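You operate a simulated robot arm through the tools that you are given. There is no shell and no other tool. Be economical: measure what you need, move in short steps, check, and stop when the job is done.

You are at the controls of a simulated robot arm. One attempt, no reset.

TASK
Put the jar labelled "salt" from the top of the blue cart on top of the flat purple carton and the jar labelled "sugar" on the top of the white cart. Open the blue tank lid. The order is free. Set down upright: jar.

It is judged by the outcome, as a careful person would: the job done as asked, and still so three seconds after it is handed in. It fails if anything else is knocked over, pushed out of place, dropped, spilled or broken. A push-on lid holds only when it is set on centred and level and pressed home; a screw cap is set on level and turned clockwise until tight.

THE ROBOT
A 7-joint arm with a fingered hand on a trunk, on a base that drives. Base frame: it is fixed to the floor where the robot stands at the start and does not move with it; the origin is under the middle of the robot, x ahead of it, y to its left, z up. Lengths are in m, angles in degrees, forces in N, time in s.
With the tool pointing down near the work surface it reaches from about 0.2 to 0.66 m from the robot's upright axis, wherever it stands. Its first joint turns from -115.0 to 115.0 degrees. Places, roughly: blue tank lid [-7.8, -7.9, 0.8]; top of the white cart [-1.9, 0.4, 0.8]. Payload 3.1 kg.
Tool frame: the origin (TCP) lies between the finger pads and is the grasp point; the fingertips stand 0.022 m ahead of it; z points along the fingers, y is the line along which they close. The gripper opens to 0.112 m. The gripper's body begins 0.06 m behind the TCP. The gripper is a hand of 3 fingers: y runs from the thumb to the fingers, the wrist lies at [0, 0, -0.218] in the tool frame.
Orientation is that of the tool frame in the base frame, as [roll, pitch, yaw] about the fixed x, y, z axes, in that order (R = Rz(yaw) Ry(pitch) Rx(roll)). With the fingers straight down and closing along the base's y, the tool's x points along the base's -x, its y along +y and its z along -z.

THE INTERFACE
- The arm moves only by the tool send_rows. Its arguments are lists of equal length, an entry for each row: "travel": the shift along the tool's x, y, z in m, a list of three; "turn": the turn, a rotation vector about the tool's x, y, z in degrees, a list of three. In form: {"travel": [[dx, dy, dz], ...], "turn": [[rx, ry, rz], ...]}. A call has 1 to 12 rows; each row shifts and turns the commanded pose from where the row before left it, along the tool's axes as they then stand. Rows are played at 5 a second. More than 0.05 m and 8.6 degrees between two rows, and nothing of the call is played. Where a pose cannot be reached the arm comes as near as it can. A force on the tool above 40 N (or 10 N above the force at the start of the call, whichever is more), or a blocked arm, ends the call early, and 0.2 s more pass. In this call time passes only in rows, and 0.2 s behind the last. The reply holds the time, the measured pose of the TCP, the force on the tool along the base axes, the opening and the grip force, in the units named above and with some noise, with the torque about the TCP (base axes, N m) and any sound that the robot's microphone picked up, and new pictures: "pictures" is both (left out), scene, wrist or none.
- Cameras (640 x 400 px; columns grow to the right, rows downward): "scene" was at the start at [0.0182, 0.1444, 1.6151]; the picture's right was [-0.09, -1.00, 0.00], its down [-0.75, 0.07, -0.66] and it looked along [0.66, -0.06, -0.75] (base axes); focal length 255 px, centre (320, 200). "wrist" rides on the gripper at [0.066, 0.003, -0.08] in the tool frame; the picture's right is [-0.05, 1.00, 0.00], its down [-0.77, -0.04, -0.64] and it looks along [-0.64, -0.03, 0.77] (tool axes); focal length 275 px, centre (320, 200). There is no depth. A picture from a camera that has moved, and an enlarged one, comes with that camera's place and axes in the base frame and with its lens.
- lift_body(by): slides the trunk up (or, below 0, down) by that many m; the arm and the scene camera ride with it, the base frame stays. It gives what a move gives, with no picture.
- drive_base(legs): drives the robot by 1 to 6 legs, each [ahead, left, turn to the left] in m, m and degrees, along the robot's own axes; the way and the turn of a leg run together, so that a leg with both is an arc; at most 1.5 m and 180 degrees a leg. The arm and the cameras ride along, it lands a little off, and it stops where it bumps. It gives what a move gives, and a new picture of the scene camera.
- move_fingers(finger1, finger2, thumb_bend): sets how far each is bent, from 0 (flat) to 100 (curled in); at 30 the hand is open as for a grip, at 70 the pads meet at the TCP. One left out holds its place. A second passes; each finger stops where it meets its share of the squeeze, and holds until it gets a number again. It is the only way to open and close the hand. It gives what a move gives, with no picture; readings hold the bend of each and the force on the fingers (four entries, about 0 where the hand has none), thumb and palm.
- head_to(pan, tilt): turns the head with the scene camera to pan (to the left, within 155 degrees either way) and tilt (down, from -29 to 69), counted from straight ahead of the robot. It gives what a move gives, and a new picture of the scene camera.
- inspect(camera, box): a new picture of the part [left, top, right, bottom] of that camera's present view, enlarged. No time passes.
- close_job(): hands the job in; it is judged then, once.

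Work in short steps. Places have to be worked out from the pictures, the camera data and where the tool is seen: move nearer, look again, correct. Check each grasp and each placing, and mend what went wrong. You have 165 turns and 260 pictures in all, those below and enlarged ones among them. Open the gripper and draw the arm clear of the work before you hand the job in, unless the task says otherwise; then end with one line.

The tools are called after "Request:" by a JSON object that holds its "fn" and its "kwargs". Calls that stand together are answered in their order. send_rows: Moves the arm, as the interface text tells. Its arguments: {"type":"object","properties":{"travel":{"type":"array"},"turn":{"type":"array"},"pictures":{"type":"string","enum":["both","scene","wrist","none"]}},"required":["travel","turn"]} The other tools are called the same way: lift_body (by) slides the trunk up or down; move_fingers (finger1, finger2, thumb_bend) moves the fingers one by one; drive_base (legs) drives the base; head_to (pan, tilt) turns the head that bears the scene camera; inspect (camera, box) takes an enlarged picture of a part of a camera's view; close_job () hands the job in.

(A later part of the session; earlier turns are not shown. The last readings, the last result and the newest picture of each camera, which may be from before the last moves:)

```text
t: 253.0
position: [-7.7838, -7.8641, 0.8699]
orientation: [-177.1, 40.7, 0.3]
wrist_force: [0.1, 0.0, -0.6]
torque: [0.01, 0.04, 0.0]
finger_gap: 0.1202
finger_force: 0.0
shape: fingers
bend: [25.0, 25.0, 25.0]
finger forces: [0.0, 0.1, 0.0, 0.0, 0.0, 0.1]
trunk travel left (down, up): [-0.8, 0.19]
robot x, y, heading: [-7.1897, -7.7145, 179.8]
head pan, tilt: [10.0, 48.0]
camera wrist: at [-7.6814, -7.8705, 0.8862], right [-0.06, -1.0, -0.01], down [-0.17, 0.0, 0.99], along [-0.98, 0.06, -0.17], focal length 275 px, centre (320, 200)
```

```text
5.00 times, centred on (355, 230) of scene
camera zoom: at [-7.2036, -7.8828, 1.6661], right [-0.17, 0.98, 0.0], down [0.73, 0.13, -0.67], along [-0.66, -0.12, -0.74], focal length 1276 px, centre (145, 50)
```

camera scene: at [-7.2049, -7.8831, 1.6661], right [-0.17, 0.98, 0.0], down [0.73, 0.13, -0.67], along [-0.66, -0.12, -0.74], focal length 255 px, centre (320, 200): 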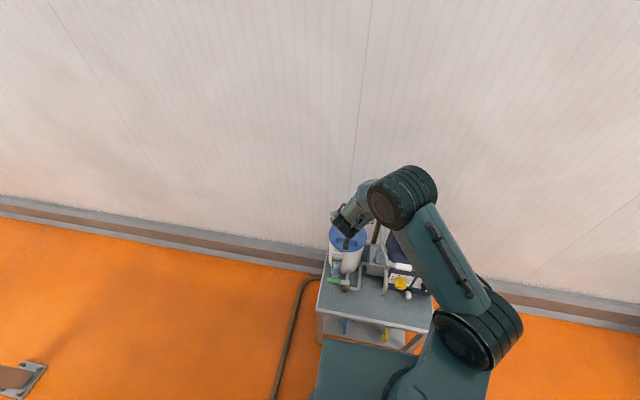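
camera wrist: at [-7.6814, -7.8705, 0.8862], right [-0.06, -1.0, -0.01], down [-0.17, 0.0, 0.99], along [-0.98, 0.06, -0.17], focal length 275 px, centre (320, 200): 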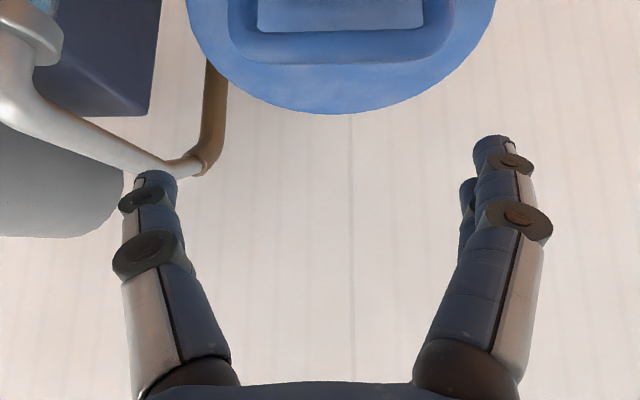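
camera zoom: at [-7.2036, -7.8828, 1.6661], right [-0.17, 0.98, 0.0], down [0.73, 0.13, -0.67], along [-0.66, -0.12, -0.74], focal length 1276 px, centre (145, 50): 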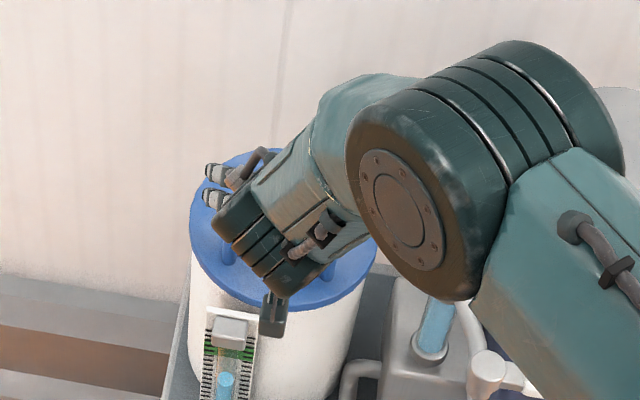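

The handle is centred at y≈−7.872, so I'll shift 7 mm and descend to z≈0.808.

Request:
{"fn": "send_rows", "kwargs": {"travel": [[0.0135, 0.0075, 0.0155], [0.0135, 0, 0.0155], [0.0135, 0, 0.0155], [0, 0, 0]], "turn": [[0, 0, 0], [0, 0, 0], [0, 0, 0], [0, 0, 0]], "pictures": "wrist"}}

```text
t: 254.0
position: [-7.783, -7.8715, 0.8089]
orientation: [-177.3, 40.7, 0.3]
wrist_force: [0.0, -0.8, 0.0]
torque: [0.0, -0.01, 0.05]
finger_gap: 0.1207
finger_force: 0.1
shape: fingers
bend: [25.0, 25.0, 25.0]
finger forces: [0.0, 0.0, 0.0, 0.0, 0.1, 0.0]
trunk travel left (down, up): [-0.8, 0.19]
robot x, y, heading: [-7.1907, -7.7134, 179.9]
head pan, tilt: [10.0, 48.0]
camera wrist: at [-7.6805, -7.877, 0.8244], right [-0.06, -1.0, -0.01], down [-0.17, 0.01, 0.99], along [-0.98, 0.06, -0.17], focal length 275 px, centre (320, 200)
```

wrist: 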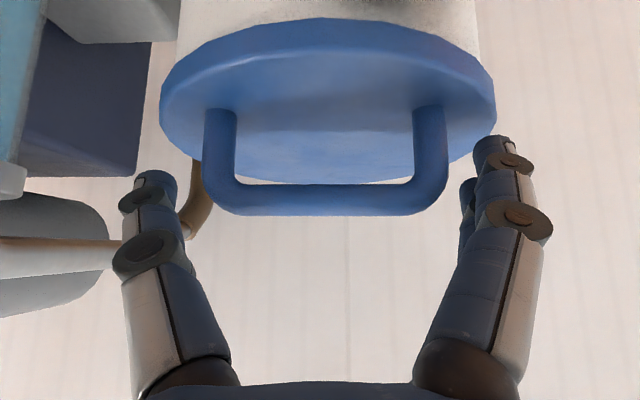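

Perfect: the staple handle sits squarely between thumb and fingers. I'll close on its two legs.

Request:
{"fn": "move_fingers", "kwargs": {"finger1": 38, "finger2": 38, "thumb_bend": 38}}

Request:
{"fn": "move_fingers", "kwargs": {"finger1": 50, "finger2": 50, "thumb_bend": 50}}

Request:
{"fn": "inspect", "kwargs": {"camera": "wrist", "box": [0, 0, 640, 400]}}

```text
t: 255.0
position: [-7.7817, -7.8707, 0.8075]
orientation: [-177.2, 40.6, 0.3]
wrist_force: [0.4, 0.6, -0.5]
torque: [0.01, 0.02, 0.02]
finger_gap: 0.0907
finger_force: 0.2
shape: fingers
bend: [37.0, 38.0, 38.0]
finger forces: [0.5, 0.0, 0.1, 0.0, 0.0, 0.1]
trunk travel left (down, up): [-0.8, 0.19]
robot x, y, heading: [-7.1877, -7.7112, 179.9]
head pan, tilt: [10.0, 48.0]
```

```text
t: 256.0
position: [-7.7828, -7.8709, 0.8062]
orientation: [-177.4, 40.6, 0.3]
wrist_force: [-2.5, 1.5, 2.6]
torque: [0.04, -0.01, 0.04]
finger_gap: 0.0811
finger_force: 9.0
shape: fingers
bend: [40.0, 50.0, 46.0]
finger forces: [8.5, 0.1, 0.0, 0.0, 9.5, 0.0]
trunk travel left (down, up): [-0.8, 0.19]
robot x, y, heading: [-7.1879, -7.715, 179.8]
head pan, tilt: [10.0, 48.0]
```

```text
1.00 times, centred on (320, 200) of wrist (not enlarged: the box is as wide or as high as the picture)
camera zoom: at [-7.6808, -7.8767, 0.8245], right [-0.06, -1.0, -0.01], down [-0.17, 0.0, 0.99], along [-0.98, 0.06, -0.17], focal length 275 px, centre (320, 200)
```

zoom: 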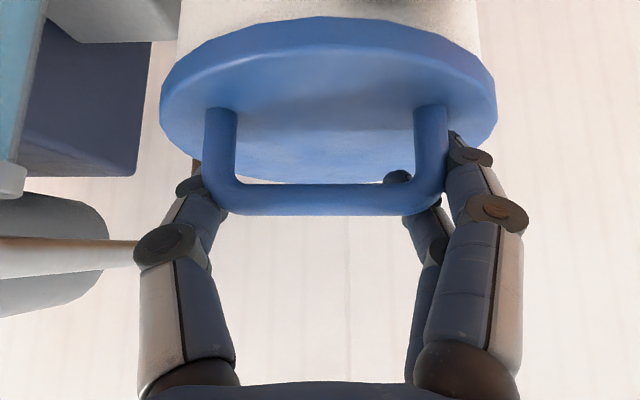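

Finger 1 and the thumb hold the two legs, and finger 2 hooks behind the bar. I'll tighten and lift the first 15° of the arc.

Request:
{"fn": "move_fingers", "kwargs": {"finger1": 56, "finger2": 60, "thumb_bend": 60}}

Request:
{"fn": "send_rows", "kwargs": {"travel": [[-0.011, 0, -0.006], [-0.0115, 0, -0.005], [-0.0115, 0, -0.004], [0, 0, 0]], "turn": [[0, 0, 0], [0, 0, 0], [0, 0, 0], [0, 0, 0]], "pictures": "wrist"}}

```text
t: 257.0
position: [-7.7831, -7.8688, 0.8074]
orientation: [-177.3, 40.6, 0.2]
wrist_force: [-7.3, 8.3, 4.7]
torque: [0.16, 0.01, 0.15]
finger_gap: 0.0789
finger_force: 18.0
shape: fingers
bend: [41.0, 59.0, 52.0]
finger forces: [13.3, 1.7, 0.1, 0.0, 21.0, 0.0]
trunk travel left (down, up): [-0.8, 0.19]
robot x, y, heading: [-7.1815, -7.7142, 179.7]
head pan, tilt: [10.0, 48.0]
```

```text
t: 258.0
position: [-7.7992, -7.8708, 0.8403]
orientation: [-177.3, 40.6, 0.2]
wrist_force: [-0.3, 10.7, -1.2]
torque: [0.03, -0.11, 0.49]
finger_gap: 0.076
finger_force: 16.2
shape: fingers
bend: [46.0, 60.0, 52.0]
finger forces: [11.8, 0.7, 0.0, 0.0, 19.3, 0.1]
trunk travel left (down, up): [-0.8, 0.19]
robot x, y, heading: [-7.1889, -7.7161, 180.1]
head pan, tilt: [10.0, 48.0]
camera wrist: at [-7.697, -7.8763, 0.859], right [-0.06, -1.0, -0.01], down [-0.17, 0.01, 0.99], along [-0.98, 0.06, -0.17], focal length 275 px, centre (320, 200)
```

wrist: 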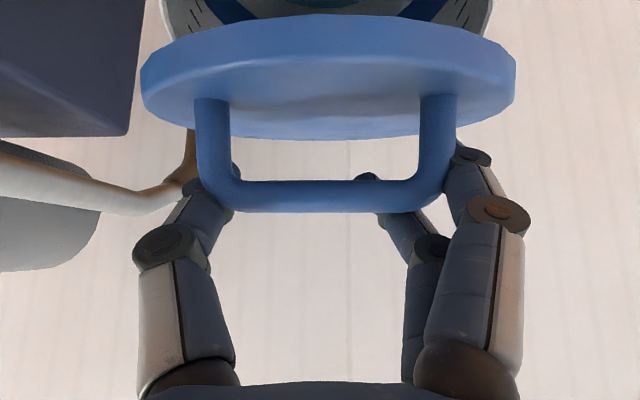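

The lid is lifting with low forces. I'll continue the arc by another 15°.

Request:
{"fn": "send_rows", "kwargs": {"travel": [[-0.012, 0, -0.003], [-0.012, 0, -0.002], [-0.0125, 0, -0.0007], [0, 0, 0]], "turn": [[0, 0, 0], [0, 0, 0], [0, 0, 0], [0, 0, 0]], "pictures": "wrist"}}

Request:
{"fn": "inspect", "kwargs": {"camera": "scene", "box": [310, 190, 400, 270]}}

```text
t: 259.0
position: [-7.8233, -7.8698, 0.8717]
orientation: [-177.2, 40.6, 0.1]
wrist_force: [-0.3, 10.3, -2.4]
torque: [-0.1, -0.07, 0.53]
finger_gap: 0.0745
finger_force: 15.3
shape: fingers
bend: [47.0, 60.0, 52.0]
finger forces: [11.3, 0.0, 0.0, 0.0, 19.7, 0.0]
trunk travel left (down, up): [-0.8, 0.19]
robot x, y, heading: [-7.1875, -7.7102, 179.9]
head pan, tilt: [10.0, 48.0]
camera wrist: at [-7.7209, -7.8768, 0.888], right [-0.06, -1.0, 0.0], down [-0.17, 0.01, 0.99], along [-0.98, 0.06, -0.17], focal length 275 px, centre (320, 200)
```

wrist: 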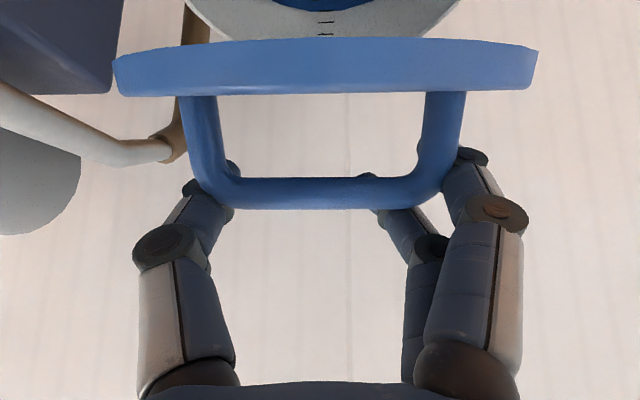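

```text
5.00 times, centred on (355, 230) of scene
camera zoom: at [-7.2053, -7.8802, 1.6663], right [-0.17, 0.98, 0.0], down [0.73, 0.13, -0.67], along [-0.66, -0.12, -0.74], focal length 1276 px, centre (145, 50)
```

zoom: 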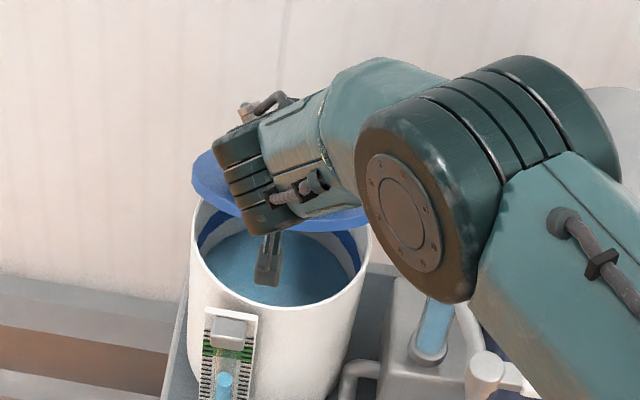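

Lid at about 30°, with forces low. Continuing two more arc increments.

Request:
{"fn": "send_rows", "kwargs": {"travel": [[-0.0125, 0, 0.0003], [-0.0125, 0, 0.0013], [-0.012, 0, 0.0024], [-0.012, 0, 0.0035], [0, 0, 0]], "turn": [[0, 0, 0], [0, 0, 0], [0, 0, 0], [0, 0, 0], [0, 0, 0]], "pictures": "wrist"}}

Request:
{"fn": "inspect", "kwargs": {"camera": "scene", "box": [310, 190, 400, 270]}}

```text
t: 260.2
position: [-7.8642, -7.8721, 0.898]
orientation: [-177.3, 40.7, 0.3]
wrist_force: [-0.1, 0.1, -0.2]
torque: [0.01, -0.02, 0.0]
finger_gap: 0.0337
finger_force: 0.1
shape: fingers
bend: [55.0, 60.0, 60.0]
finger forces: [0.1, 0.0, 0.0, 0.0, 0.0, 0.0]
trunk travel left (down, up): [-0.8, 0.19]
robot x, y, heading: [-7.1846, -7.7139, 179.9]
head pan, tilt: [10.0, 48.0]
camera wrist: at [-7.7631, -7.8778, 0.9142], right [-0.06, -1.0, -0.01], down [-0.17, 0.0, 0.99], along [-0.98, 0.06, -0.17], focal length 275 px, centre (320, 200)
```

wrist: 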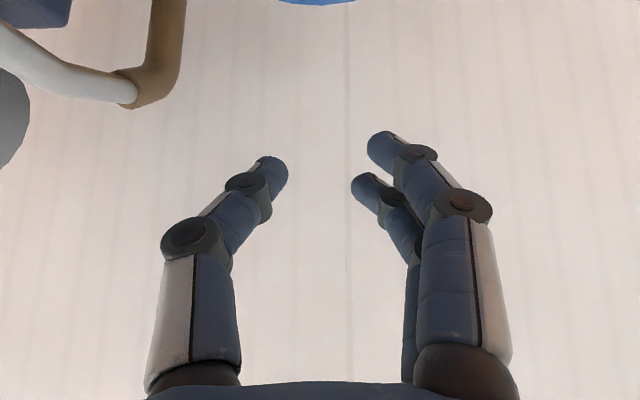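

```text
5.00 times, centred on (355, 230) of scene
camera zoom: at [-7.2039, -7.8827, 1.6661], right [-0.17, 0.98, 0.0], down [0.73, 0.13, -0.67], along [-0.66, -0.12, -0.74], focal length 1276 px, centre (145, 50)
```

zoom: 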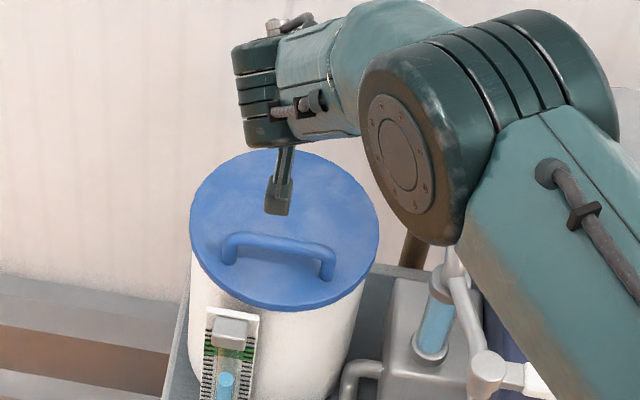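

The lid slipped off at about 40° and closed again, unharmed. Reach is the bottleneck, and my round base (radius ≈0.29) still has about 9 cm to the table. I'll raise the hand, set it vertical, move the base 6 cm forward and 5 cm left, and use the vertical hook with the thumb helping from below.

Request:
{"fn": "send_rows", "kwargs": {"travel": [[-0.033, 0, -0.0375], [-0.033, 0, -0.0375], [0, 0, -0.03], [0, 0, -0.03], [0, 0, 0], [0, 0, 0], [0, 0, 0]], "turn": [[0, 0, 0], [0, 0, 0], [0, 8.2, 0], [0, 8.2, 0], [0, 8.2, 0], [0, 8.2, 0], [0, 8.0, 0]], "pictures": "none"}}

Request:
{"fn": "send_rows", "kwargs": {"travel": [[0, 0, 0], [0, 0, 0], [0, 0, 0], [0, 0, 0], [0, 0, 0], [0, 0, 0], [0, 0, 0], [0, 0, 0], [0, 0, 0], [0, 0, 0], [0, 0, 0], [0, 0, 0]], "turn": [[0, 0, 7.5], [0, 0, 7.5], [0, 0, 7.5], [0, 0, 7.5], [0, 0, 7.5], [0, 0, 7.5], [0, 0, 7.5], [0, 0, 7.5], [0, 0, 7.5], [0, 0, 7.5], [0, 0, 7.5], [0, 0, 7.5]], "pictures": "none"}}

Request:
{"fn": "move_fingers", "kwargs": {"finger1": 30, "finger2": 30, "thumb_bend": 30}}

Request:
{"fn": "drive_base", "kwargs": {"legs": [[0.06, 0.05, 0]]}}

```text
t: 261.8
position: [-7.8291, -7.8785, 1.0426]
orientation: [-177.9, 0.9, -1.4]
wrist_force: [0.5, -0.5, 0.3]
torque: [0.0, 0.0, 0.01]
finger_gap: 0.0333
finger_force: 0.1
shape: fingers
bend: [56.0, 60.0, 60.0]
finger forces: [0.1, 0.1, 0.0, 0.1, 0.0, 0.0]
trunk travel left (down, up): [-0.8, 0.19]
robot x, y, heading: [-7.1836, -7.7189, 179.7]
head pan, tilt: [10.0, 48.0]
```

```text
t: 264.4
position: [-7.8279, -7.8771, 1.0458]
orientation: [-179.9, 2.2, -91.7]
wrist_force: [-0.1, -0.5, -0.3]
torque: [0.0, 0.0, 0.03]
finger_gap: 0.0335
finger_force: 0.0
shape: fingers
bend: [56.0, 60.0, 60.0]
finger forces: [0.0, 0.0, 0.0, 0.0, 0.1, 0.0]
out of reach, approached as far as the arm can: row 1
trunk travel left (down, up): [-0.8, 0.19]
robot x, y, heading: [-7.1844, -7.7124, 179.8]
head pan, tilt: [10.0, 48.0]
```

```text
t: 265.4
position: [-7.8278, -7.8772, 1.0455]
orientation: [-179.9, 2.1, -91.5]
wrist_force: [0.4, -0.6, 0.2]
torque: [0.04, 0.02, 0.02]
finger_gap: 0.1112
finger_force: 0.0
shape: fingers
bend: [30.0, 30.0, 30.0]
finger forces: [0.0, 0.0, 0.0, 0.0, 0.1, 0.0]
trunk travel left (down, up): [-0.8, 0.19]
robot x, y, heading: [-7.1883, -7.7151, 180.1]
head pan, tilt: [10.0, 48.0]
```

```text
t: 266.5
position: [-7.8853, -7.9284, 1.0428]
orientation: [-179.8, 2.1, -91.3]
wrist_force: [-0.8, -0.2, -0.6]
torque: [0.03, 0.02, 0.01]
finger_gap: 0.1113
finger_force: 0.1
shape: fingers
bend: [30.0, 30.0, 30.0]
finger forces: [0.1, 0.0, 0.1, 0.0, 0.1, 0.0]
trunk travel left (down, up): [-0.8, 0.19]
robot x, y, heading: [-7.244, -7.7603, -180.3]
head pan, tilt: [10.0, 48.0]
camera scene: at [-7.2636, -7.9335, 1.666], right [-0.17, 0.98, 0.0], down [0.73, 0.13, -0.67], along [-0.66, -0.12, -0.74], focal length 255 px, centre (320, 200)
```

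scene: 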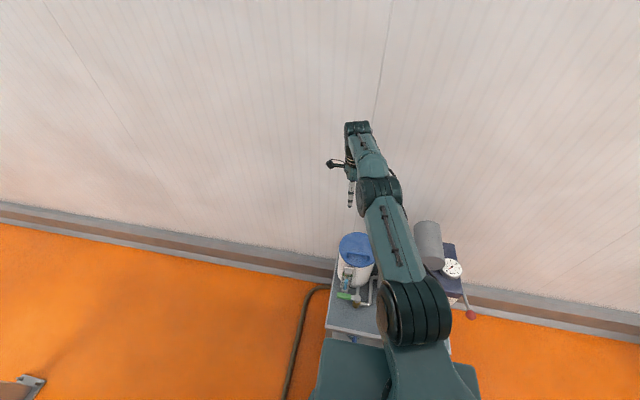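

The base moved closer without bumping. I'll bring the hand above the handle.

Request:
{"fn": "send_rows", "kwargs": {"travel": [[-0.0187, -0.034, 0.02], [-0.0187, -0.034, 0.02], [-0.0187, -0.034, 0.03], [0, 0, 0.03], [0, 0, 0.03], [0, 0, 0]], "turn": [[0, 0, 0], [0, 0, 0], [0, 0, 0], [0, 0, 0], [0, 0, 0], [0, 0, 0]], "pictures": "wrist"}}

```text
t: 267.9
position: [-7.7794, -7.8704, 0.9179]
orientation: [-179.9, 2.1, -91.4]
wrist_force: [-0.1, 0.5, 0.2]
torque: [-0.01, 0.01, -0.02]
finger_gap: 0.1114
finger_force: 0.0
shape: fingers
bend: [30.0, 30.0, 30.0]
finger forces: [0.0, 0.0, 0.1, 0.0, 0.0, 0.1]
trunk travel left (down, up): [-0.8, 0.19]
robot x, y, heading: [-7.2416, -7.7629, -180.1]
head pan, tilt: [10.0, 48.0]
camera wrist: at [-7.7856, -7.9395, 0.9952], right [-1.0, 0.07, 0.0], down [0.05, 0.75, 0.66], along [0.05, 0.66, -0.75], focal length 275 px, centre (320, 200)
```

wrist: 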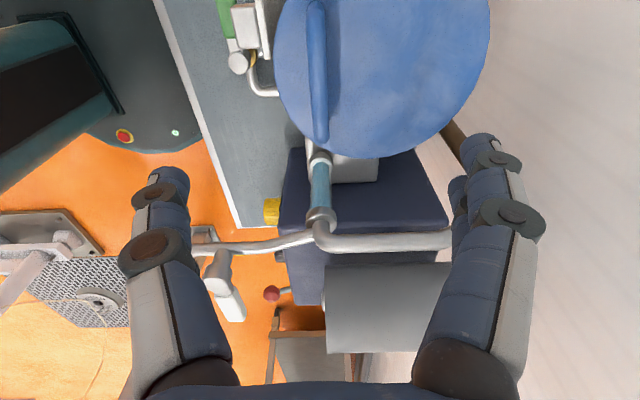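

The bar is aligned. I'll pre-bend the fingers with the thumb wide open, and descend with the fingertips just on the wall side of the bar.

Request:
{"fn": "move_fingers", "kwargs": {"finger1": 58, "finger2": 58, "thumb_bend": 5}}

Request:
{"fn": "send_rows", "kwargs": {"travel": [[0, 0.01, 0.03], [0, 0, 0.03], [0, 0, 0.03], [0, 0, 0.02], [0, 0, 0]], "turn": [[0, 0, 0], [0, 0, 0], [0, 0, 0], [0, 0, 0], [0, 0, 0]], "pictures": "wrist"}}

```text
t: 268.9
position: [-7.7808, -7.8705, 0.9179]
orientation: [-179.9, 2.1, -91.4]
wrist_force: [0.0, 0.0, -0.1]
torque: [-0.01, 0.01, -0.03]
finger_gap: 0.0893
finger_force: 0.0
shape: fingers
bend: [57.0, 57.0, 5.0]
finger forces: [0.0, 0.0, 0.0, 0.0, 0.0, 0.0]
trunk travel left (down, up): [-0.8, 0.19]
robot x, y, heading: [-7.2437, -7.7655, -180.0]
head pan, tilt: [10.0, 48.0]
```

```text
t: 270.1
position: [-7.7918, -7.8661, 0.8059]
orientation: [-179.9, 2.1, -91.3]
wrist_force: [0.5, -0.5, 0.0]
torque: [0.02, 0.03, 0.03]
finger_gap: 0.0892
finger_force: 0.0
shape: fingers
bend: [57.0, 57.0, 5.0]
finger forces: [0.1, 0.0, 0.0, 0.1, 0.0, 0.0]
trunk travel left (down, up): [-0.8, 0.19]
robot x, y, heading: [-7.2456, -7.7647, -179.8]
head pan, tilt: [10.0, 48.0]
camera wrist: at [-7.7973, -7.9347, 0.8839], right [-1.0, 0.07, 0.0], down [0.05, 0.75, 0.66], along [0.05, 0.66, -0.75], focal length 275 px, centre (320, 200)
```

wrist: 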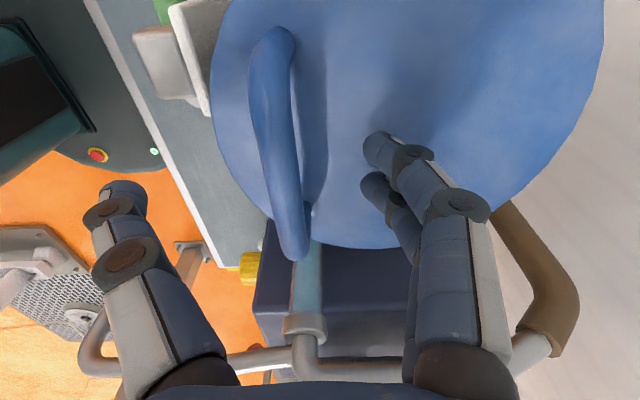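

The fingertips are beside the bar. I'll curl them under it.

Request:
{"fn": "move_fingers", "kwargs": {"finger1": 84, "finger2": 84}}

Request:
{"fn": "inspect", "kwargs": {"camera": "wrist", "box": [0, 0, 640, 400]}}

```text
t: 271.1
position: [-7.7926, -7.8667, 0.8049]
orientation: [-179.9, 2.1, -91.5]
wrist_force: [-7.4, 0.2, -4.0]
torque: [0.0, 0.01, -0.01]
finger_gap: 0.0578
finger_force: 4.0
shape: fingers
bend: [82.0, 82.0, 5.0]
finger forces: [3.8, 4.4, 0.0, 0.0, 0.0, 0.0]
trunk travel left (down, up): [-0.8, 0.19]
robot x, y, heading: [-7.2437, -7.7619, -179.9]
head pan, tilt: [10.0, 48.0]
```

```text
1.00 times, centred on (320, 200) of wrist (not enlarged: the box is as wide or as high as the picture)
camera zoom: at [-7.799, -7.9346, 0.8833], right [-1.0, 0.07, 0.0], down [0.05, 0.75, 0.66], along [0.05, 0.66, -0.75], focal length 275 px, centre (320, 200)
```

zoom: 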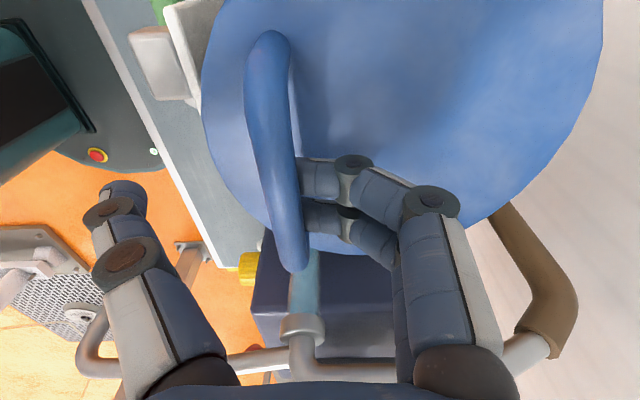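

The tips are under the bar. I'll deepen the hook 8 mm and lift the first increment.

Request:
{"fn": "send_rows", "kwargs": {"travel": [[0, -0.008, 0], [0, 0.001, -0.01], [0, 0.004, -0.01], [0, 0, 0]], "turn": [[0, 0, 0], [0, 0, 0], [0, 0, 0], [0, 0, 0]], "pictures": "wrist"}}

```text
t: 272.1
position: [-7.7893, -7.865, 0.8266]
orientation: [-179.8, 2.1, -91.4]
wrist_force: [-5.8, 0.0, -4.5]
torque: [-0.01, -0.09, 0.04]
finger_gap: 0.0559
finger_force: 3.3
shape: fingers
bend: [83.0, 83.0, 5.0]
finger forces: [3.1, 3.8, 0.0, 0.0, 0.0, 0.0]
trunk travel left (down, up): [-0.8, 0.19]
robot x, y, heading: [-7.2443, -7.7626, -179.9]
head pan, tilt: [10.0, 48.0]
camera wrist: at [-7.795, -7.9352, 0.9035], right [-1.0, 0.07, 0.0], down [0.05, 0.75, 0.66], along [0.05, 0.66, -0.75], focal length 275 px, centre (320, 200)
```

wrist: 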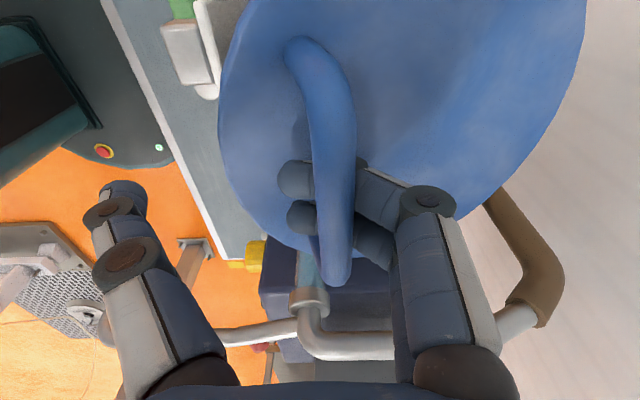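

Deep hook with low force. I'll continue the arc to about 30–35°.

Request:
{"fn": "send_rows", "kwargs": {"travel": [[0, 0.009, -0.0105], [0, 0.009, -0.0095], [0, 0.01, -0.009], [0, 0, 0]], "turn": [[0, 0, 0], [0, 0, 0], [0, 0, 0], [0, 0, 0]], "pictures": "wrist"}}

```text
t: 273.1
position: [-7.8173, -7.8668, 0.8555]
orientation: [-179.7, 2.1, -91.4]
wrist_force: [-1.8, 1.6, -3.6]
torque: [-0.01, -0.08, -0.02]
finger_gap: 0.0546
finger_force: 1.9
shape: fingers
bend: [83.0, 83.0, 5.0]
finger forces: [1.5, 1.9, 0.1, 0.0, 0.0, 0.0]
trunk travel left (down, up): [-0.8, 0.19]
robot x, y, heading: [-7.246, -7.7638, -180.0]
head pan, tilt: [10.0, 48.0]
camera wrist: at [-7.8227, -7.9351, 0.9329], right [-1.0, 0.07, 0.0], down [0.05, 0.75, 0.66], along [0.05, 0.66, -0.75], focal length 275 px, centre (320, 200)
```

wrist: 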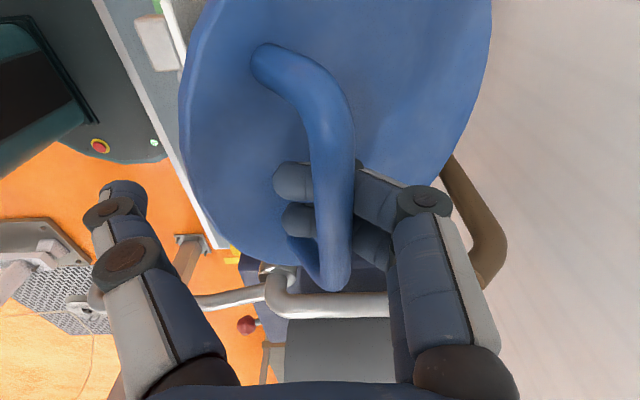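

Forces are very low and there are no reach warnings. I'll continue to about 45°.

Request:
{"fn": "send_rows", "kwargs": {"travel": [[0, 0.0095, -0.009], [0, 0.01, -0.0075], [0, 0.0105, -0.007], [0, 0, 0]], "turn": [[0, 0, 0], [0, 0, 0], [0, 0, 0], [0, 0, 0]], "pictures": "wrist"}}

Request:
{"fn": "inspect", "kwargs": {"camera": "scene", "box": [320, 190, 410, 270]}}

```text
t: 274.1
position: [-7.848, -7.8669, 0.8776]
orientation: [-179.7, 2.1, -91.6]
wrist_force: [-3.2, 4.6, -12.8]
torque: [-0.07, -0.19, -0.08]
finger_gap: 0.0563
finger_force: 6.1
shape: fingers
bend: [83.0, 83.0, 5.0]
finger forces: [5.5, 6.0, 0.1, 0.1, 0.1, 0.0]
trunk travel left (down, up): [-0.8, 0.19]
robot x, y, heading: [-7.2448, -7.7686, 179.9]
head pan, tilt: [10.0, 48.0]
camera wrist: at [-7.8541, -7.9354, 0.9549], right [-1.0, 0.07, 0.0], down [0.05, 0.75, 0.66], along [0.05, 0.66, -0.75], focal length 275 px, centre (320, 200)
```

wrist: 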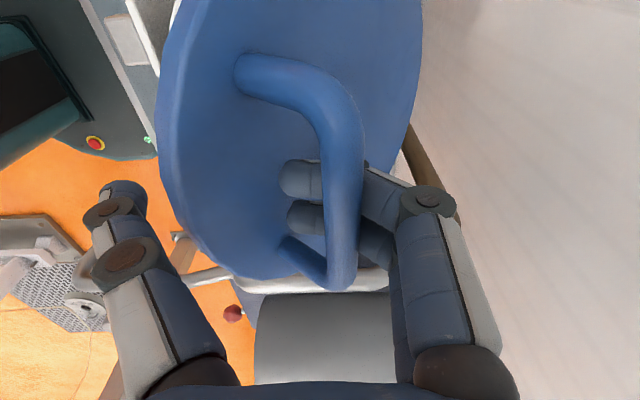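

```text
5.00 times, centred on (365, 230) of scene
camera zoom: at [-7.266, -7.9317, 1.666], right [-0.17, 0.98, 0.0], down [0.73, 0.13, -0.67], along [-0.66, -0.12, -0.74], focal length 1276 px, centre (95, 50)
```

zoom: 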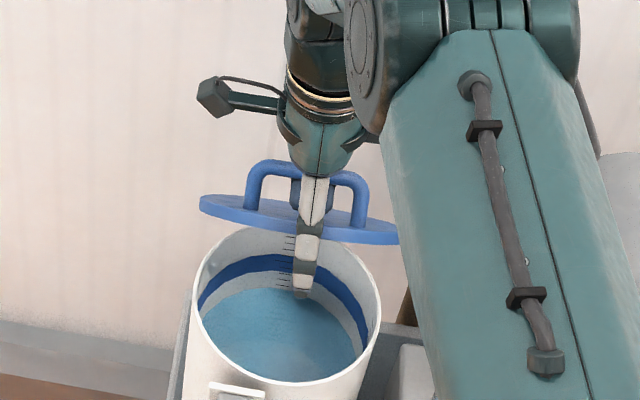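

The lid is about 45° open, and the thumb hangs in front of and below the rim. I'll close the thumb gently so that it supports and pushes the lid's underside.

Request:
{"fn": "move_fingers", "kwargs": {"thumb_bend": 30}}

Request:
{"fn": "inspect", "kwargs": {"camera": "scene", "box": [320, 190, 410, 270]}}

```text
t: 275.1
position: [-7.8478, -7.8665, 0.8779]
orientation: [-179.7, 2.1, -91.5]
wrist_force: [-4.6, 6.4, -13.0]
torque: [-0.1, -0.19, -0.02]
finger_gap: 0.0443
finger_force: 6.7
shape: fingers
bend: [83.0, 83.0, 29.0]
finger forces: [6.0, 6.6, 0.0, 0.0, 1.2, 0.1]
trunk travel left (down, up): [-0.8, 0.19]
robot x, y, heading: [-7.2464, -7.766, -180.1]
head pan, tilt: [10.0, 48.0]
```

```text
5.00 times, centred on (365, 230) of scene
camera zoom: at [-7.266, -7.9313, 1.6661], right [-0.17, 0.98, 0.0], down [0.73, 0.13, -0.67], along [-0.66, -0.12, -0.74], focal length 1276 px, centre (95, 50)
```

zoom: 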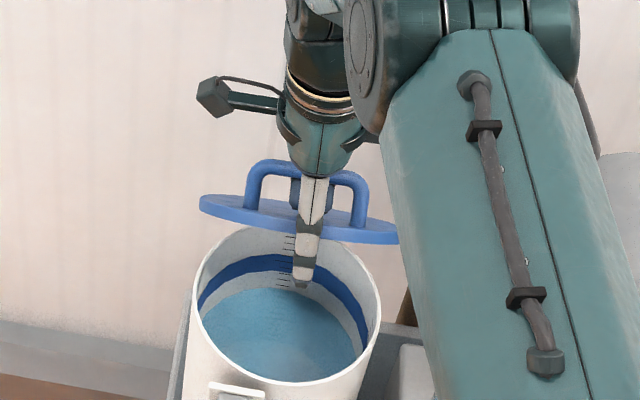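

The thumb touches the rim (1.2 N). I'll follow the next 15° of the arc, mostly toward the wall.

Request:
{"fn": "send_rows", "kwargs": {"travel": [[0, 0.011, -0.004], [0, 0.0115, -0.004], [0, 0.0115, -0.003], [0, 0, 0]], "turn": [[0, 0, 0], [0, 0, 0], [0, 0, 0], [0, 0, 0]], "pictures": "wrist"}}

Request:
{"fn": "inspect", "kwargs": {"camera": "scene", "box": [320, 190, 410, 270]}}

```text
t: 276.1
position: [-7.8803, -7.8669, 0.8897]
orientation: [-179.8, 2.1, -91.4]
wrist_force: [5.2, 1.9, -6.8]
torque: [-0.13, -0.76, 0.11]
finger_gap: 0.0493
finger_force: 16.1
shape: fingers
bend: [82.0, 81.0, 29.0]
finger forces: [8.3, 10.5, 0.0, 0.0, 13.0, 0.0]
trunk travel left (down, up): [-0.8, 0.19]
robot x, y, heading: [-7.2436, -7.7647, -179.9]
head pan, tilt: [10.0, 48.0]
camera wrist: at [-7.8855, -7.9355, 0.9673], right [-1.0, 0.07, 0.0], down [0.05, 0.75, 0.66], along [0.05, 0.66, -0.75], focal length 275 px, centre (320, 200)
```

wrist: 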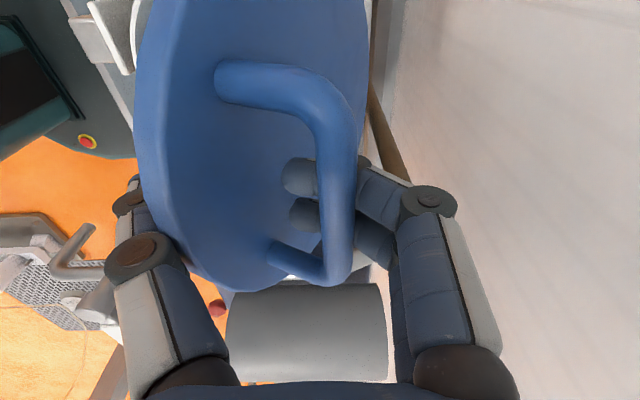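

```text
5.00 times, centred on (365, 230) of scene
camera zoom: at [-7.2628, -7.9321, 1.6661], right [-0.17, 0.98, 0.0], down [0.73, 0.13, -0.67], along [-0.66, -0.12, -0.74], focal length 1276 px, centre (95, 50)
```

zoom: 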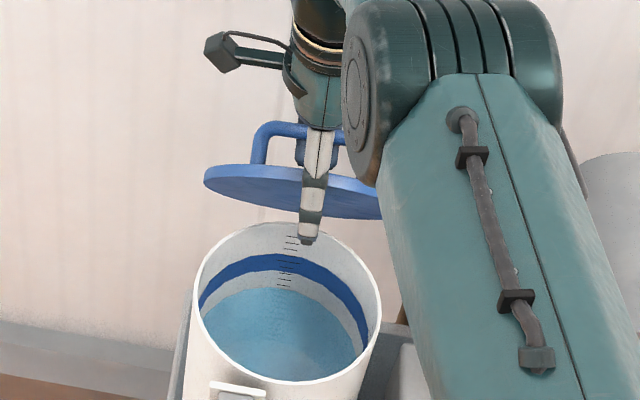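

The lid is now pinched between thumb and fingers at about 60°. Continuing toward the wall.

Request:
{"fn": "send_rows", "kwargs": {"travel": [[0, 0.011, -0.002], [0, 0.012, -0.001], [0, 0.012, 0], [0, 0, 0]], "turn": [[0, 0, 0], [0, 0, 0], [0, 0, 0], [0, 0, 0]], "pictures": "wrist"}}

Request:
{"fn": "inspect", "kwargs": {"camera": "scene", "box": [320, 190, 410, 270]}}

```text
t: 277.1
position: [-7.8879, -7.8662, 0.894]
orientation: [-179.7, 2.1, -91.5]
wrist_force: [1.3, -5.8, -28.7]
torque: [-0.07, -0.72, 0.08]
finger_gap: 0.0498
finger_force: 20.5
shape: fingers
bend: [81.0, 80.0, 30.0]
finger forces: [14.8, 18.4, 0.1, 0.0, 7.5, 0.0]
out of reach, approached as far as the arm can: row 1, 2, 3
trunk travel left (down, up): [-0.8, 0.19]
robot x, y, heading: [-7.245, -7.7635, -179.9]
head pan, tilt: [10.0, 48.0]
camera wrist: at [-7.8947, -7.9348, 0.9709], right [-1.0, 0.07, -0.01], down [0.05, 0.75, 0.66], along [0.05, 0.66, -0.75], focal length 275 px, centre (320, 200)
```

wrist: 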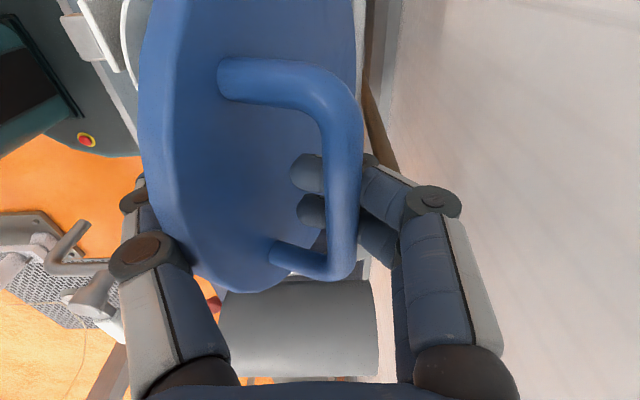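

```text
5.00 times, centred on (365, 230) of scene
camera zoom: at [-7.2686, -7.935, 1.6656], right [-0.17, 0.98, 0.0], down [0.73, 0.13, -0.67], along [-0.66, -0.12, -0.75], focal length 1276 px, centre (95, 50)
```

zoom: 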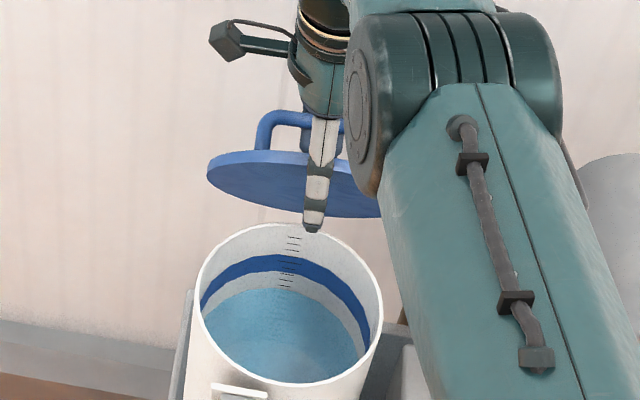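

The arm reach is exhausted at about 65°. I'll nudge the base 3 cm forward, which carries the lid along with it.

Request:
{"fn": "drive_base", "kwargs": {"legs": [[0.03, 0, 0]]}}

Request:
{"fn": "inspect", "kwargs": {"camera": "wrist", "box": [0, 0, 640, 400]}}

```text
t: 277.9
position: [-7.918, -7.865, 0.8955]
orientation: [-179.6, 2.1, -91.4]
wrist_force: [10.7, -3.9, -24.2]
torque: [-0.23, -1.09, 0.18]
finger_gap: 0.0534
finger_force: 30.7
shape: fingers
bend: [79.0, 78.0, 30.0]
finger forces: [18.8, 22.5, 0.0, 0.0, 21.1, 0.0]
trunk travel left (down, up): [-0.8, 0.19]
robot x, y, heading: [-7.2717, -7.7679, -180.1]
head pan, tilt: [10.0, 48.0]
camera scene: at [-7.2973, -7.9339, 1.6658], right [-0.17, 0.98, 0.0], down [0.73, 0.13, -0.67], along [-0.66, -0.12, -0.75], focal length 255 px, centre (320, 200)
```

scene: 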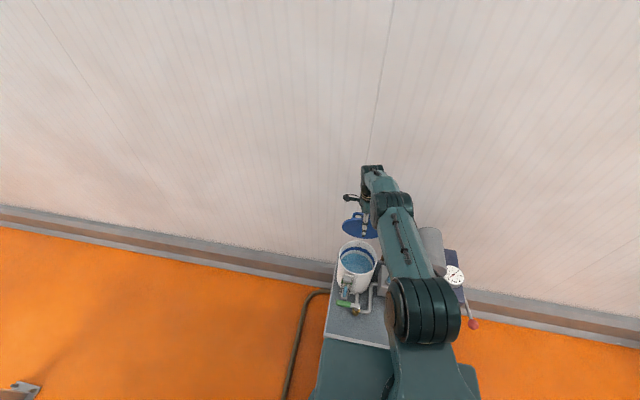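

```text
1.00 times, centred on (320, 200) of wrist (not enlarged: the box is as wide or as high as the picture)
camera zoom: at [-7.9241, -7.9337, 0.972], right [-1.0, 0.07, 0.0], down [0.05, 0.75, 0.66], along [0.05, 0.66, -0.75], focal length 275 px, centre (320, 200)
```

zoom: 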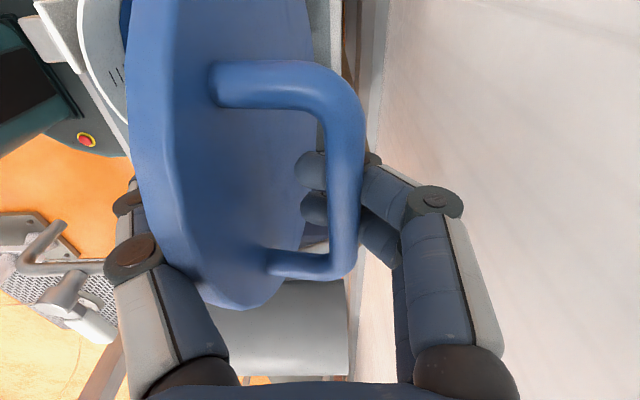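

The lid is at about 75°. Now I'll uncurl the fingers a little and push with the thumb to carry the lid past vertical.

Request:
{"fn": "move_fingers", "kwargs": {"finger1": 70, "finger2": 70, "thumb_bend": 42}}

Request:
{"fn": "inspect", "kwargs": {"camera": "wrist", "box": [0, 0, 640, 400]}}

Request:
{"fn": "inspect", "kwargs": {"camera": "scene", "box": [320, 190, 410, 270]}}

```text
t: 278.9
position: [-7.9159, -7.8648, 0.8979]
orientation: [-179.8, 2.1, -91.3]
wrist_force: [0.9, -2.1, 6.1]
torque: [-0.02, -0.17, 0.01]
finger_gap: 0.0441
finger_force: 5.4
shape: fingers
bend: [68.0, 68.0, 42.0]
finger forces: [1.8, 2.0, 0.1, 0.0, 7.0, 0.1]
trunk travel left (down, up): [-0.8, 0.19]
robot x, y, heading: [-7.2778, -7.7639, -180.2]
head pan, tilt: [10.0, 48.0]
```

```text
1.00 times, centred on (320, 200) of wrist (not enlarged: the box is as wide or as high as the picture)
camera zoom: at [-7.9206, -7.9332, 0.9751], right [-1.0, 0.07, 0.0], down [0.05, 0.75, 0.66], along [0.05, 0.66, -0.75], focal length 275 px, centre (320, 200)
```

zoom: 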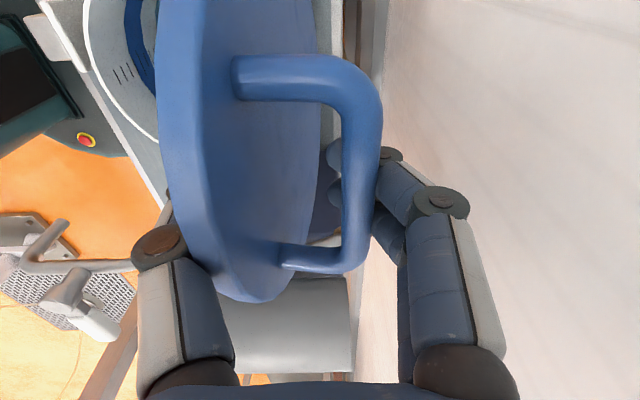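

```text
5.00 times, centred on (365, 230) of scene
camera zoom: at [-7.2908, -7.9327, 1.6661], right [-0.17, 0.98, 0.0], down [0.73, 0.13, -0.67], along [-0.66, -0.12, -0.74], focal length 1276 px, centre (95, 50)
```

zoom: 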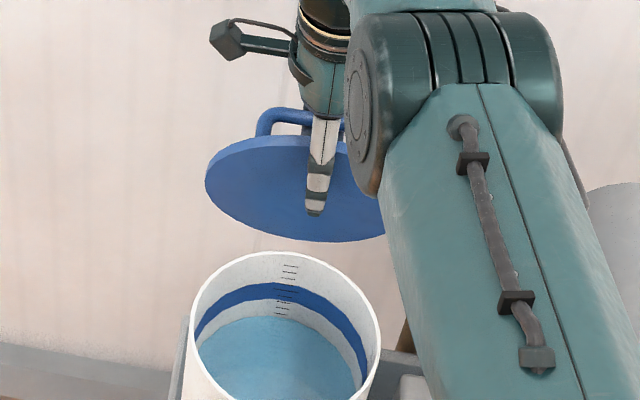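

The lid keeps opening, with low forces. I'll continue: fingers opening further and the thumb pushing more.

Request:
{"fn": "move_fingers", "kwargs": {"finger1": 55, "finger2": 55, "thumb_bend": 58}}

Request:
{"fn": "inspect", "kwargs": {"camera": "wrist", "box": [0, 0, 640, 400]}}

Request:
{"fn": "inspect", "kwargs": {"camera": "scene", "box": [320, 190, 410, 270]}}

```text
t: 279.9
position: [-7.9153, -7.8641, 0.8968]
orientation: [-179.8, 2.1, -91.4]
wrist_force: [0.7, 0.4, 0.2]
torque: [-0.01, -0.03, -0.02]
finger_gap: 0.0388
finger_force: 0.2
shape: fingers
bend: [55.0, 55.0, 57.0]
finger forces: [0.1, 0.1, 0.0, 0.1, 0.4, 0.1]
trunk travel left (down, up): [-0.8, 0.19]
robot x, y, heading: [-7.2761, -7.7666, -180.0]
head pan, tilt: [10.0, 48.0]
```

```text
1.00 times, centred on (320, 200) of wrist (not enlarged: the box is as wide or as high as the picture)
camera zoom: at [-7.9212, -7.9329, 0.9743], right [-1.0, 0.07, 0.0], down [0.05, 0.75, 0.66], along [0.05, 0.66, -0.75], focal length 275 px, centre (320, 200)
```

zoom: 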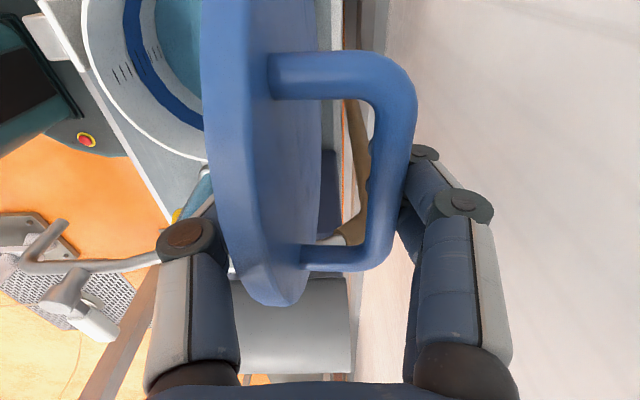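

```text
5.00 times, centred on (365, 230) of scene
camera zoom: at [-7.2922, -7.9324, 1.6661], right [-0.17, 0.98, 0.0], down [0.73, 0.13, -0.67], along [-0.66, -0.12, -0.74], focal length 1276 px, centre (95, 50)
```

zoom: 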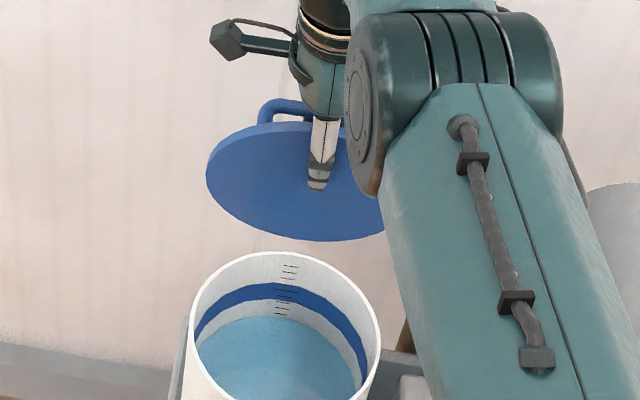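

Nearly vertical. Another push: fingers to 35, thumb to 76.

Request:
{"fn": "move_fingers", "kwargs": {"finger1": 30, "finger2": 30, "thumb_bend": 76}}

Request:
{"fn": "inspect", "kwargs": {"camera": "wrist", "box": [0, 0, 640, 400]}}

Request:
{"fn": "inspect", "kwargs": {"camera": "scene", "box": [320, 190, 410, 270]}}

```text
t: 280.9
position: [-7.9144, -7.8657, 0.896]
orientation: [-179.8, 2.1, -91.4]
wrist_force: [0.7, 0.1, -0.9]
torque: [0.01, -0.06, 0.02]
finger_gap: 0.0509
finger_force: 1.1
shape: fingers
bend: [29.0, 30.0, 75.0]
finger forces: [0.5, 0.5, 0.0, 0.0, 1.2, 0.0]
trunk travel left (down, up): [-0.8, 0.19]
robot x, y, heading: [-7.2723, -7.7654, -180.0]
head pan, tilt: [10.0, 48.0]
```

```text
1.00 times, centred on (320, 200) of wrist (not enlarged: the box is as wide or as high as the picture)
camera zoom: at [-7.9213, -7.933, 0.9742], right [-1.0, 0.07, 0.0], down [0.05, 0.75, 0.66], along [0.05, 0.66, -0.75], focal length 275 px, centre (320, 200)
```

zoom: 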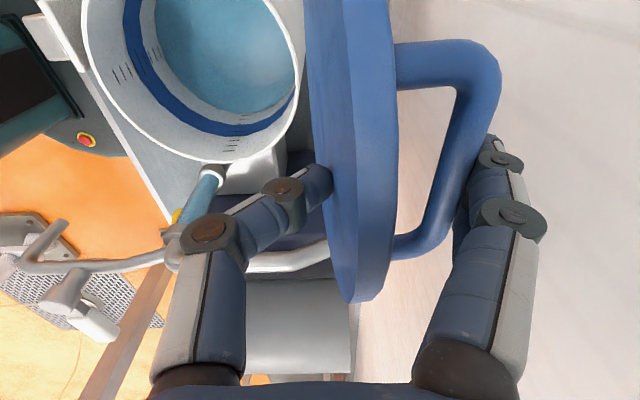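

```text
5.00 times, centred on (365, 230) of scene
camera zoom: at [-7.2924, -7.9325, 1.6661], right [-0.17, 0.98, 0.0], down [0.73, 0.13, -0.67], along [-0.66, -0.12, -0.74], focal length 1276 px, centre (95, 50)
```

zoom: 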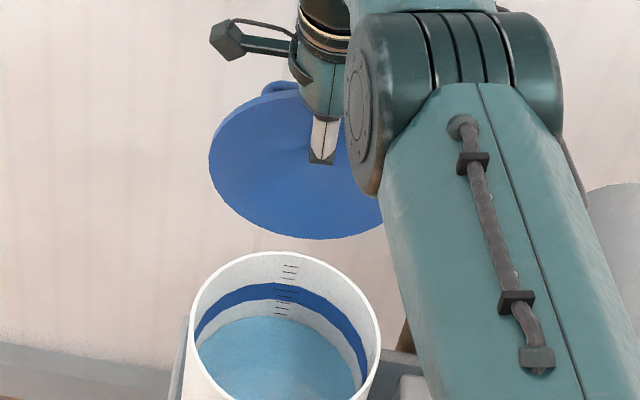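

The lid is around vertical and pinched lightly. I'll open the fingers fully and push the thumb further.

Request:
{"fn": "move_fingers", "kwargs": {"finger1": 5, "finger2": 5, "thumb_bend": 92}}

Request:
{"fn": "inspect", "kwargs": {"camera": "wrist", "box": [0, 0, 640, 400]}}

Request:
{"fn": "inspect", "kwargs": {"camera": "scene", "box": [320, 190, 410, 270]}}

```text
t: 281.9
position: [-7.9149, -7.8651, 0.8974]
orientation: [-179.8, 2.2, -91.4]
wrist_force: [0.8, 0.3, 0.0]
torque: [0.0, -0.01, 0.03]
finger_gap: 0.0523
finger_force: 0.8
shape: fingers
bend: [5.0, 5.0, 91.0]
finger forces: [0.0, 0.0, 0.0, 0.0, 1.0, 0.0]
trunk travel left (down, up): [-0.8, 0.19]
robot x, y, heading: [-7.2736, -7.7644, -180.2]
head pan, tilt: [10.0, 48.0]
```

```text
1.00 times, centred on (320, 200) of wrist (not enlarged: the box is as wide or as high as the picture)
camera zoom: at [-7.9211, -7.933, 0.9744], right [-1.0, 0.07, 0.0], down [0.05, 0.75, 0.66], along [0.05, 0.66, -0.75], focal length 275 px, centre (320, 200)
```

zoom: 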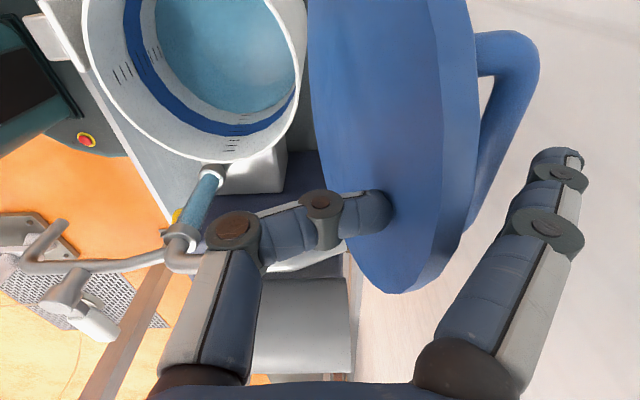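

```text
5.00 times, centred on (365, 230) of scene
camera zoom: at [-7.2919, -7.9325, 1.6661], right [-0.17, 0.98, 0.0], down [0.73, 0.13, -0.67], along [-0.66, -0.12, -0.74], focal length 1276 px, centre (95, 50)
```

zoom: 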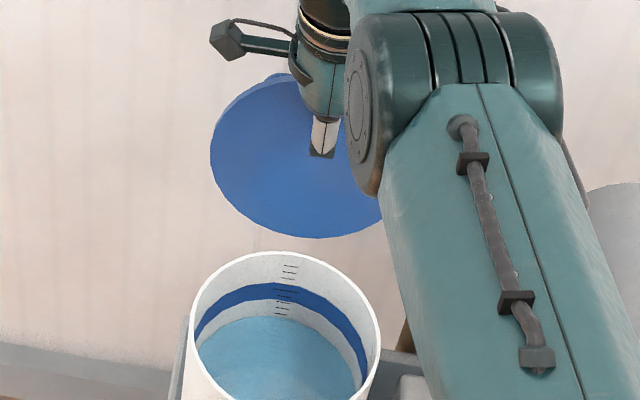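

The lid's underside now faces me and it leans toward the wall, clearly past vertical. I'll withdraw the thumb and see whether it stays.

Request:
{"fn": "move_fingers", "kwargs": {"thumb_bend": 60}}

Request:
{"fn": "inspect", "kwargs": {"camera": "wrist", "box": [0, 0, 640, 400]}}

```text
t: 282.9
position: [-7.9164, -7.865, 0.8965]
orientation: [-179.7, 2.1, -91.3]
wrist_force: [0.7, -0.4, -0.1]
torque: [-0.01, 0.01, 0.02]
finger_gap: 0.091
finger_force: 0.1
shape: fingers
bend: [5.0, 5.0, 60.0]
finger forces: [0.0, 0.0, 0.0, 0.0, 0.0, 0.1]
trunk travel left (down, up): [-0.8, 0.19]
robot x, y, heading: [-7.2744, -7.7649, -180.0]
head pan, tilt: [10.0, 48.0]
```

```text
1.00 times, centred on (320, 200) of wrist (not enlarged: the box is as wide or as high as the picture)
camera zoom: at [-7.9212, -7.933, 0.9743], right [-1.0, 0.07, 0.0], down [0.05, 0.75, 0.66], along [0.05, 0.66, -0.75], focal length 275 px, centre (320, 200)
```

zoom: 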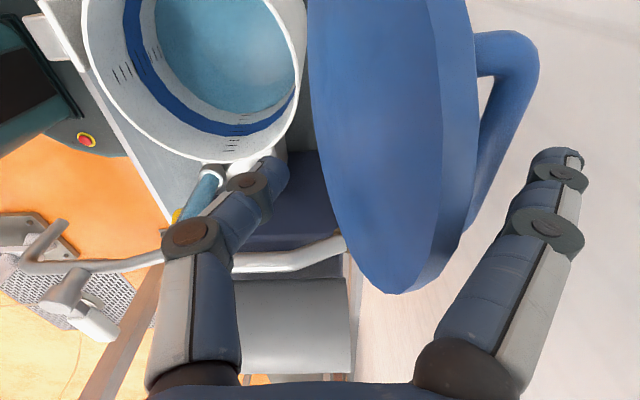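

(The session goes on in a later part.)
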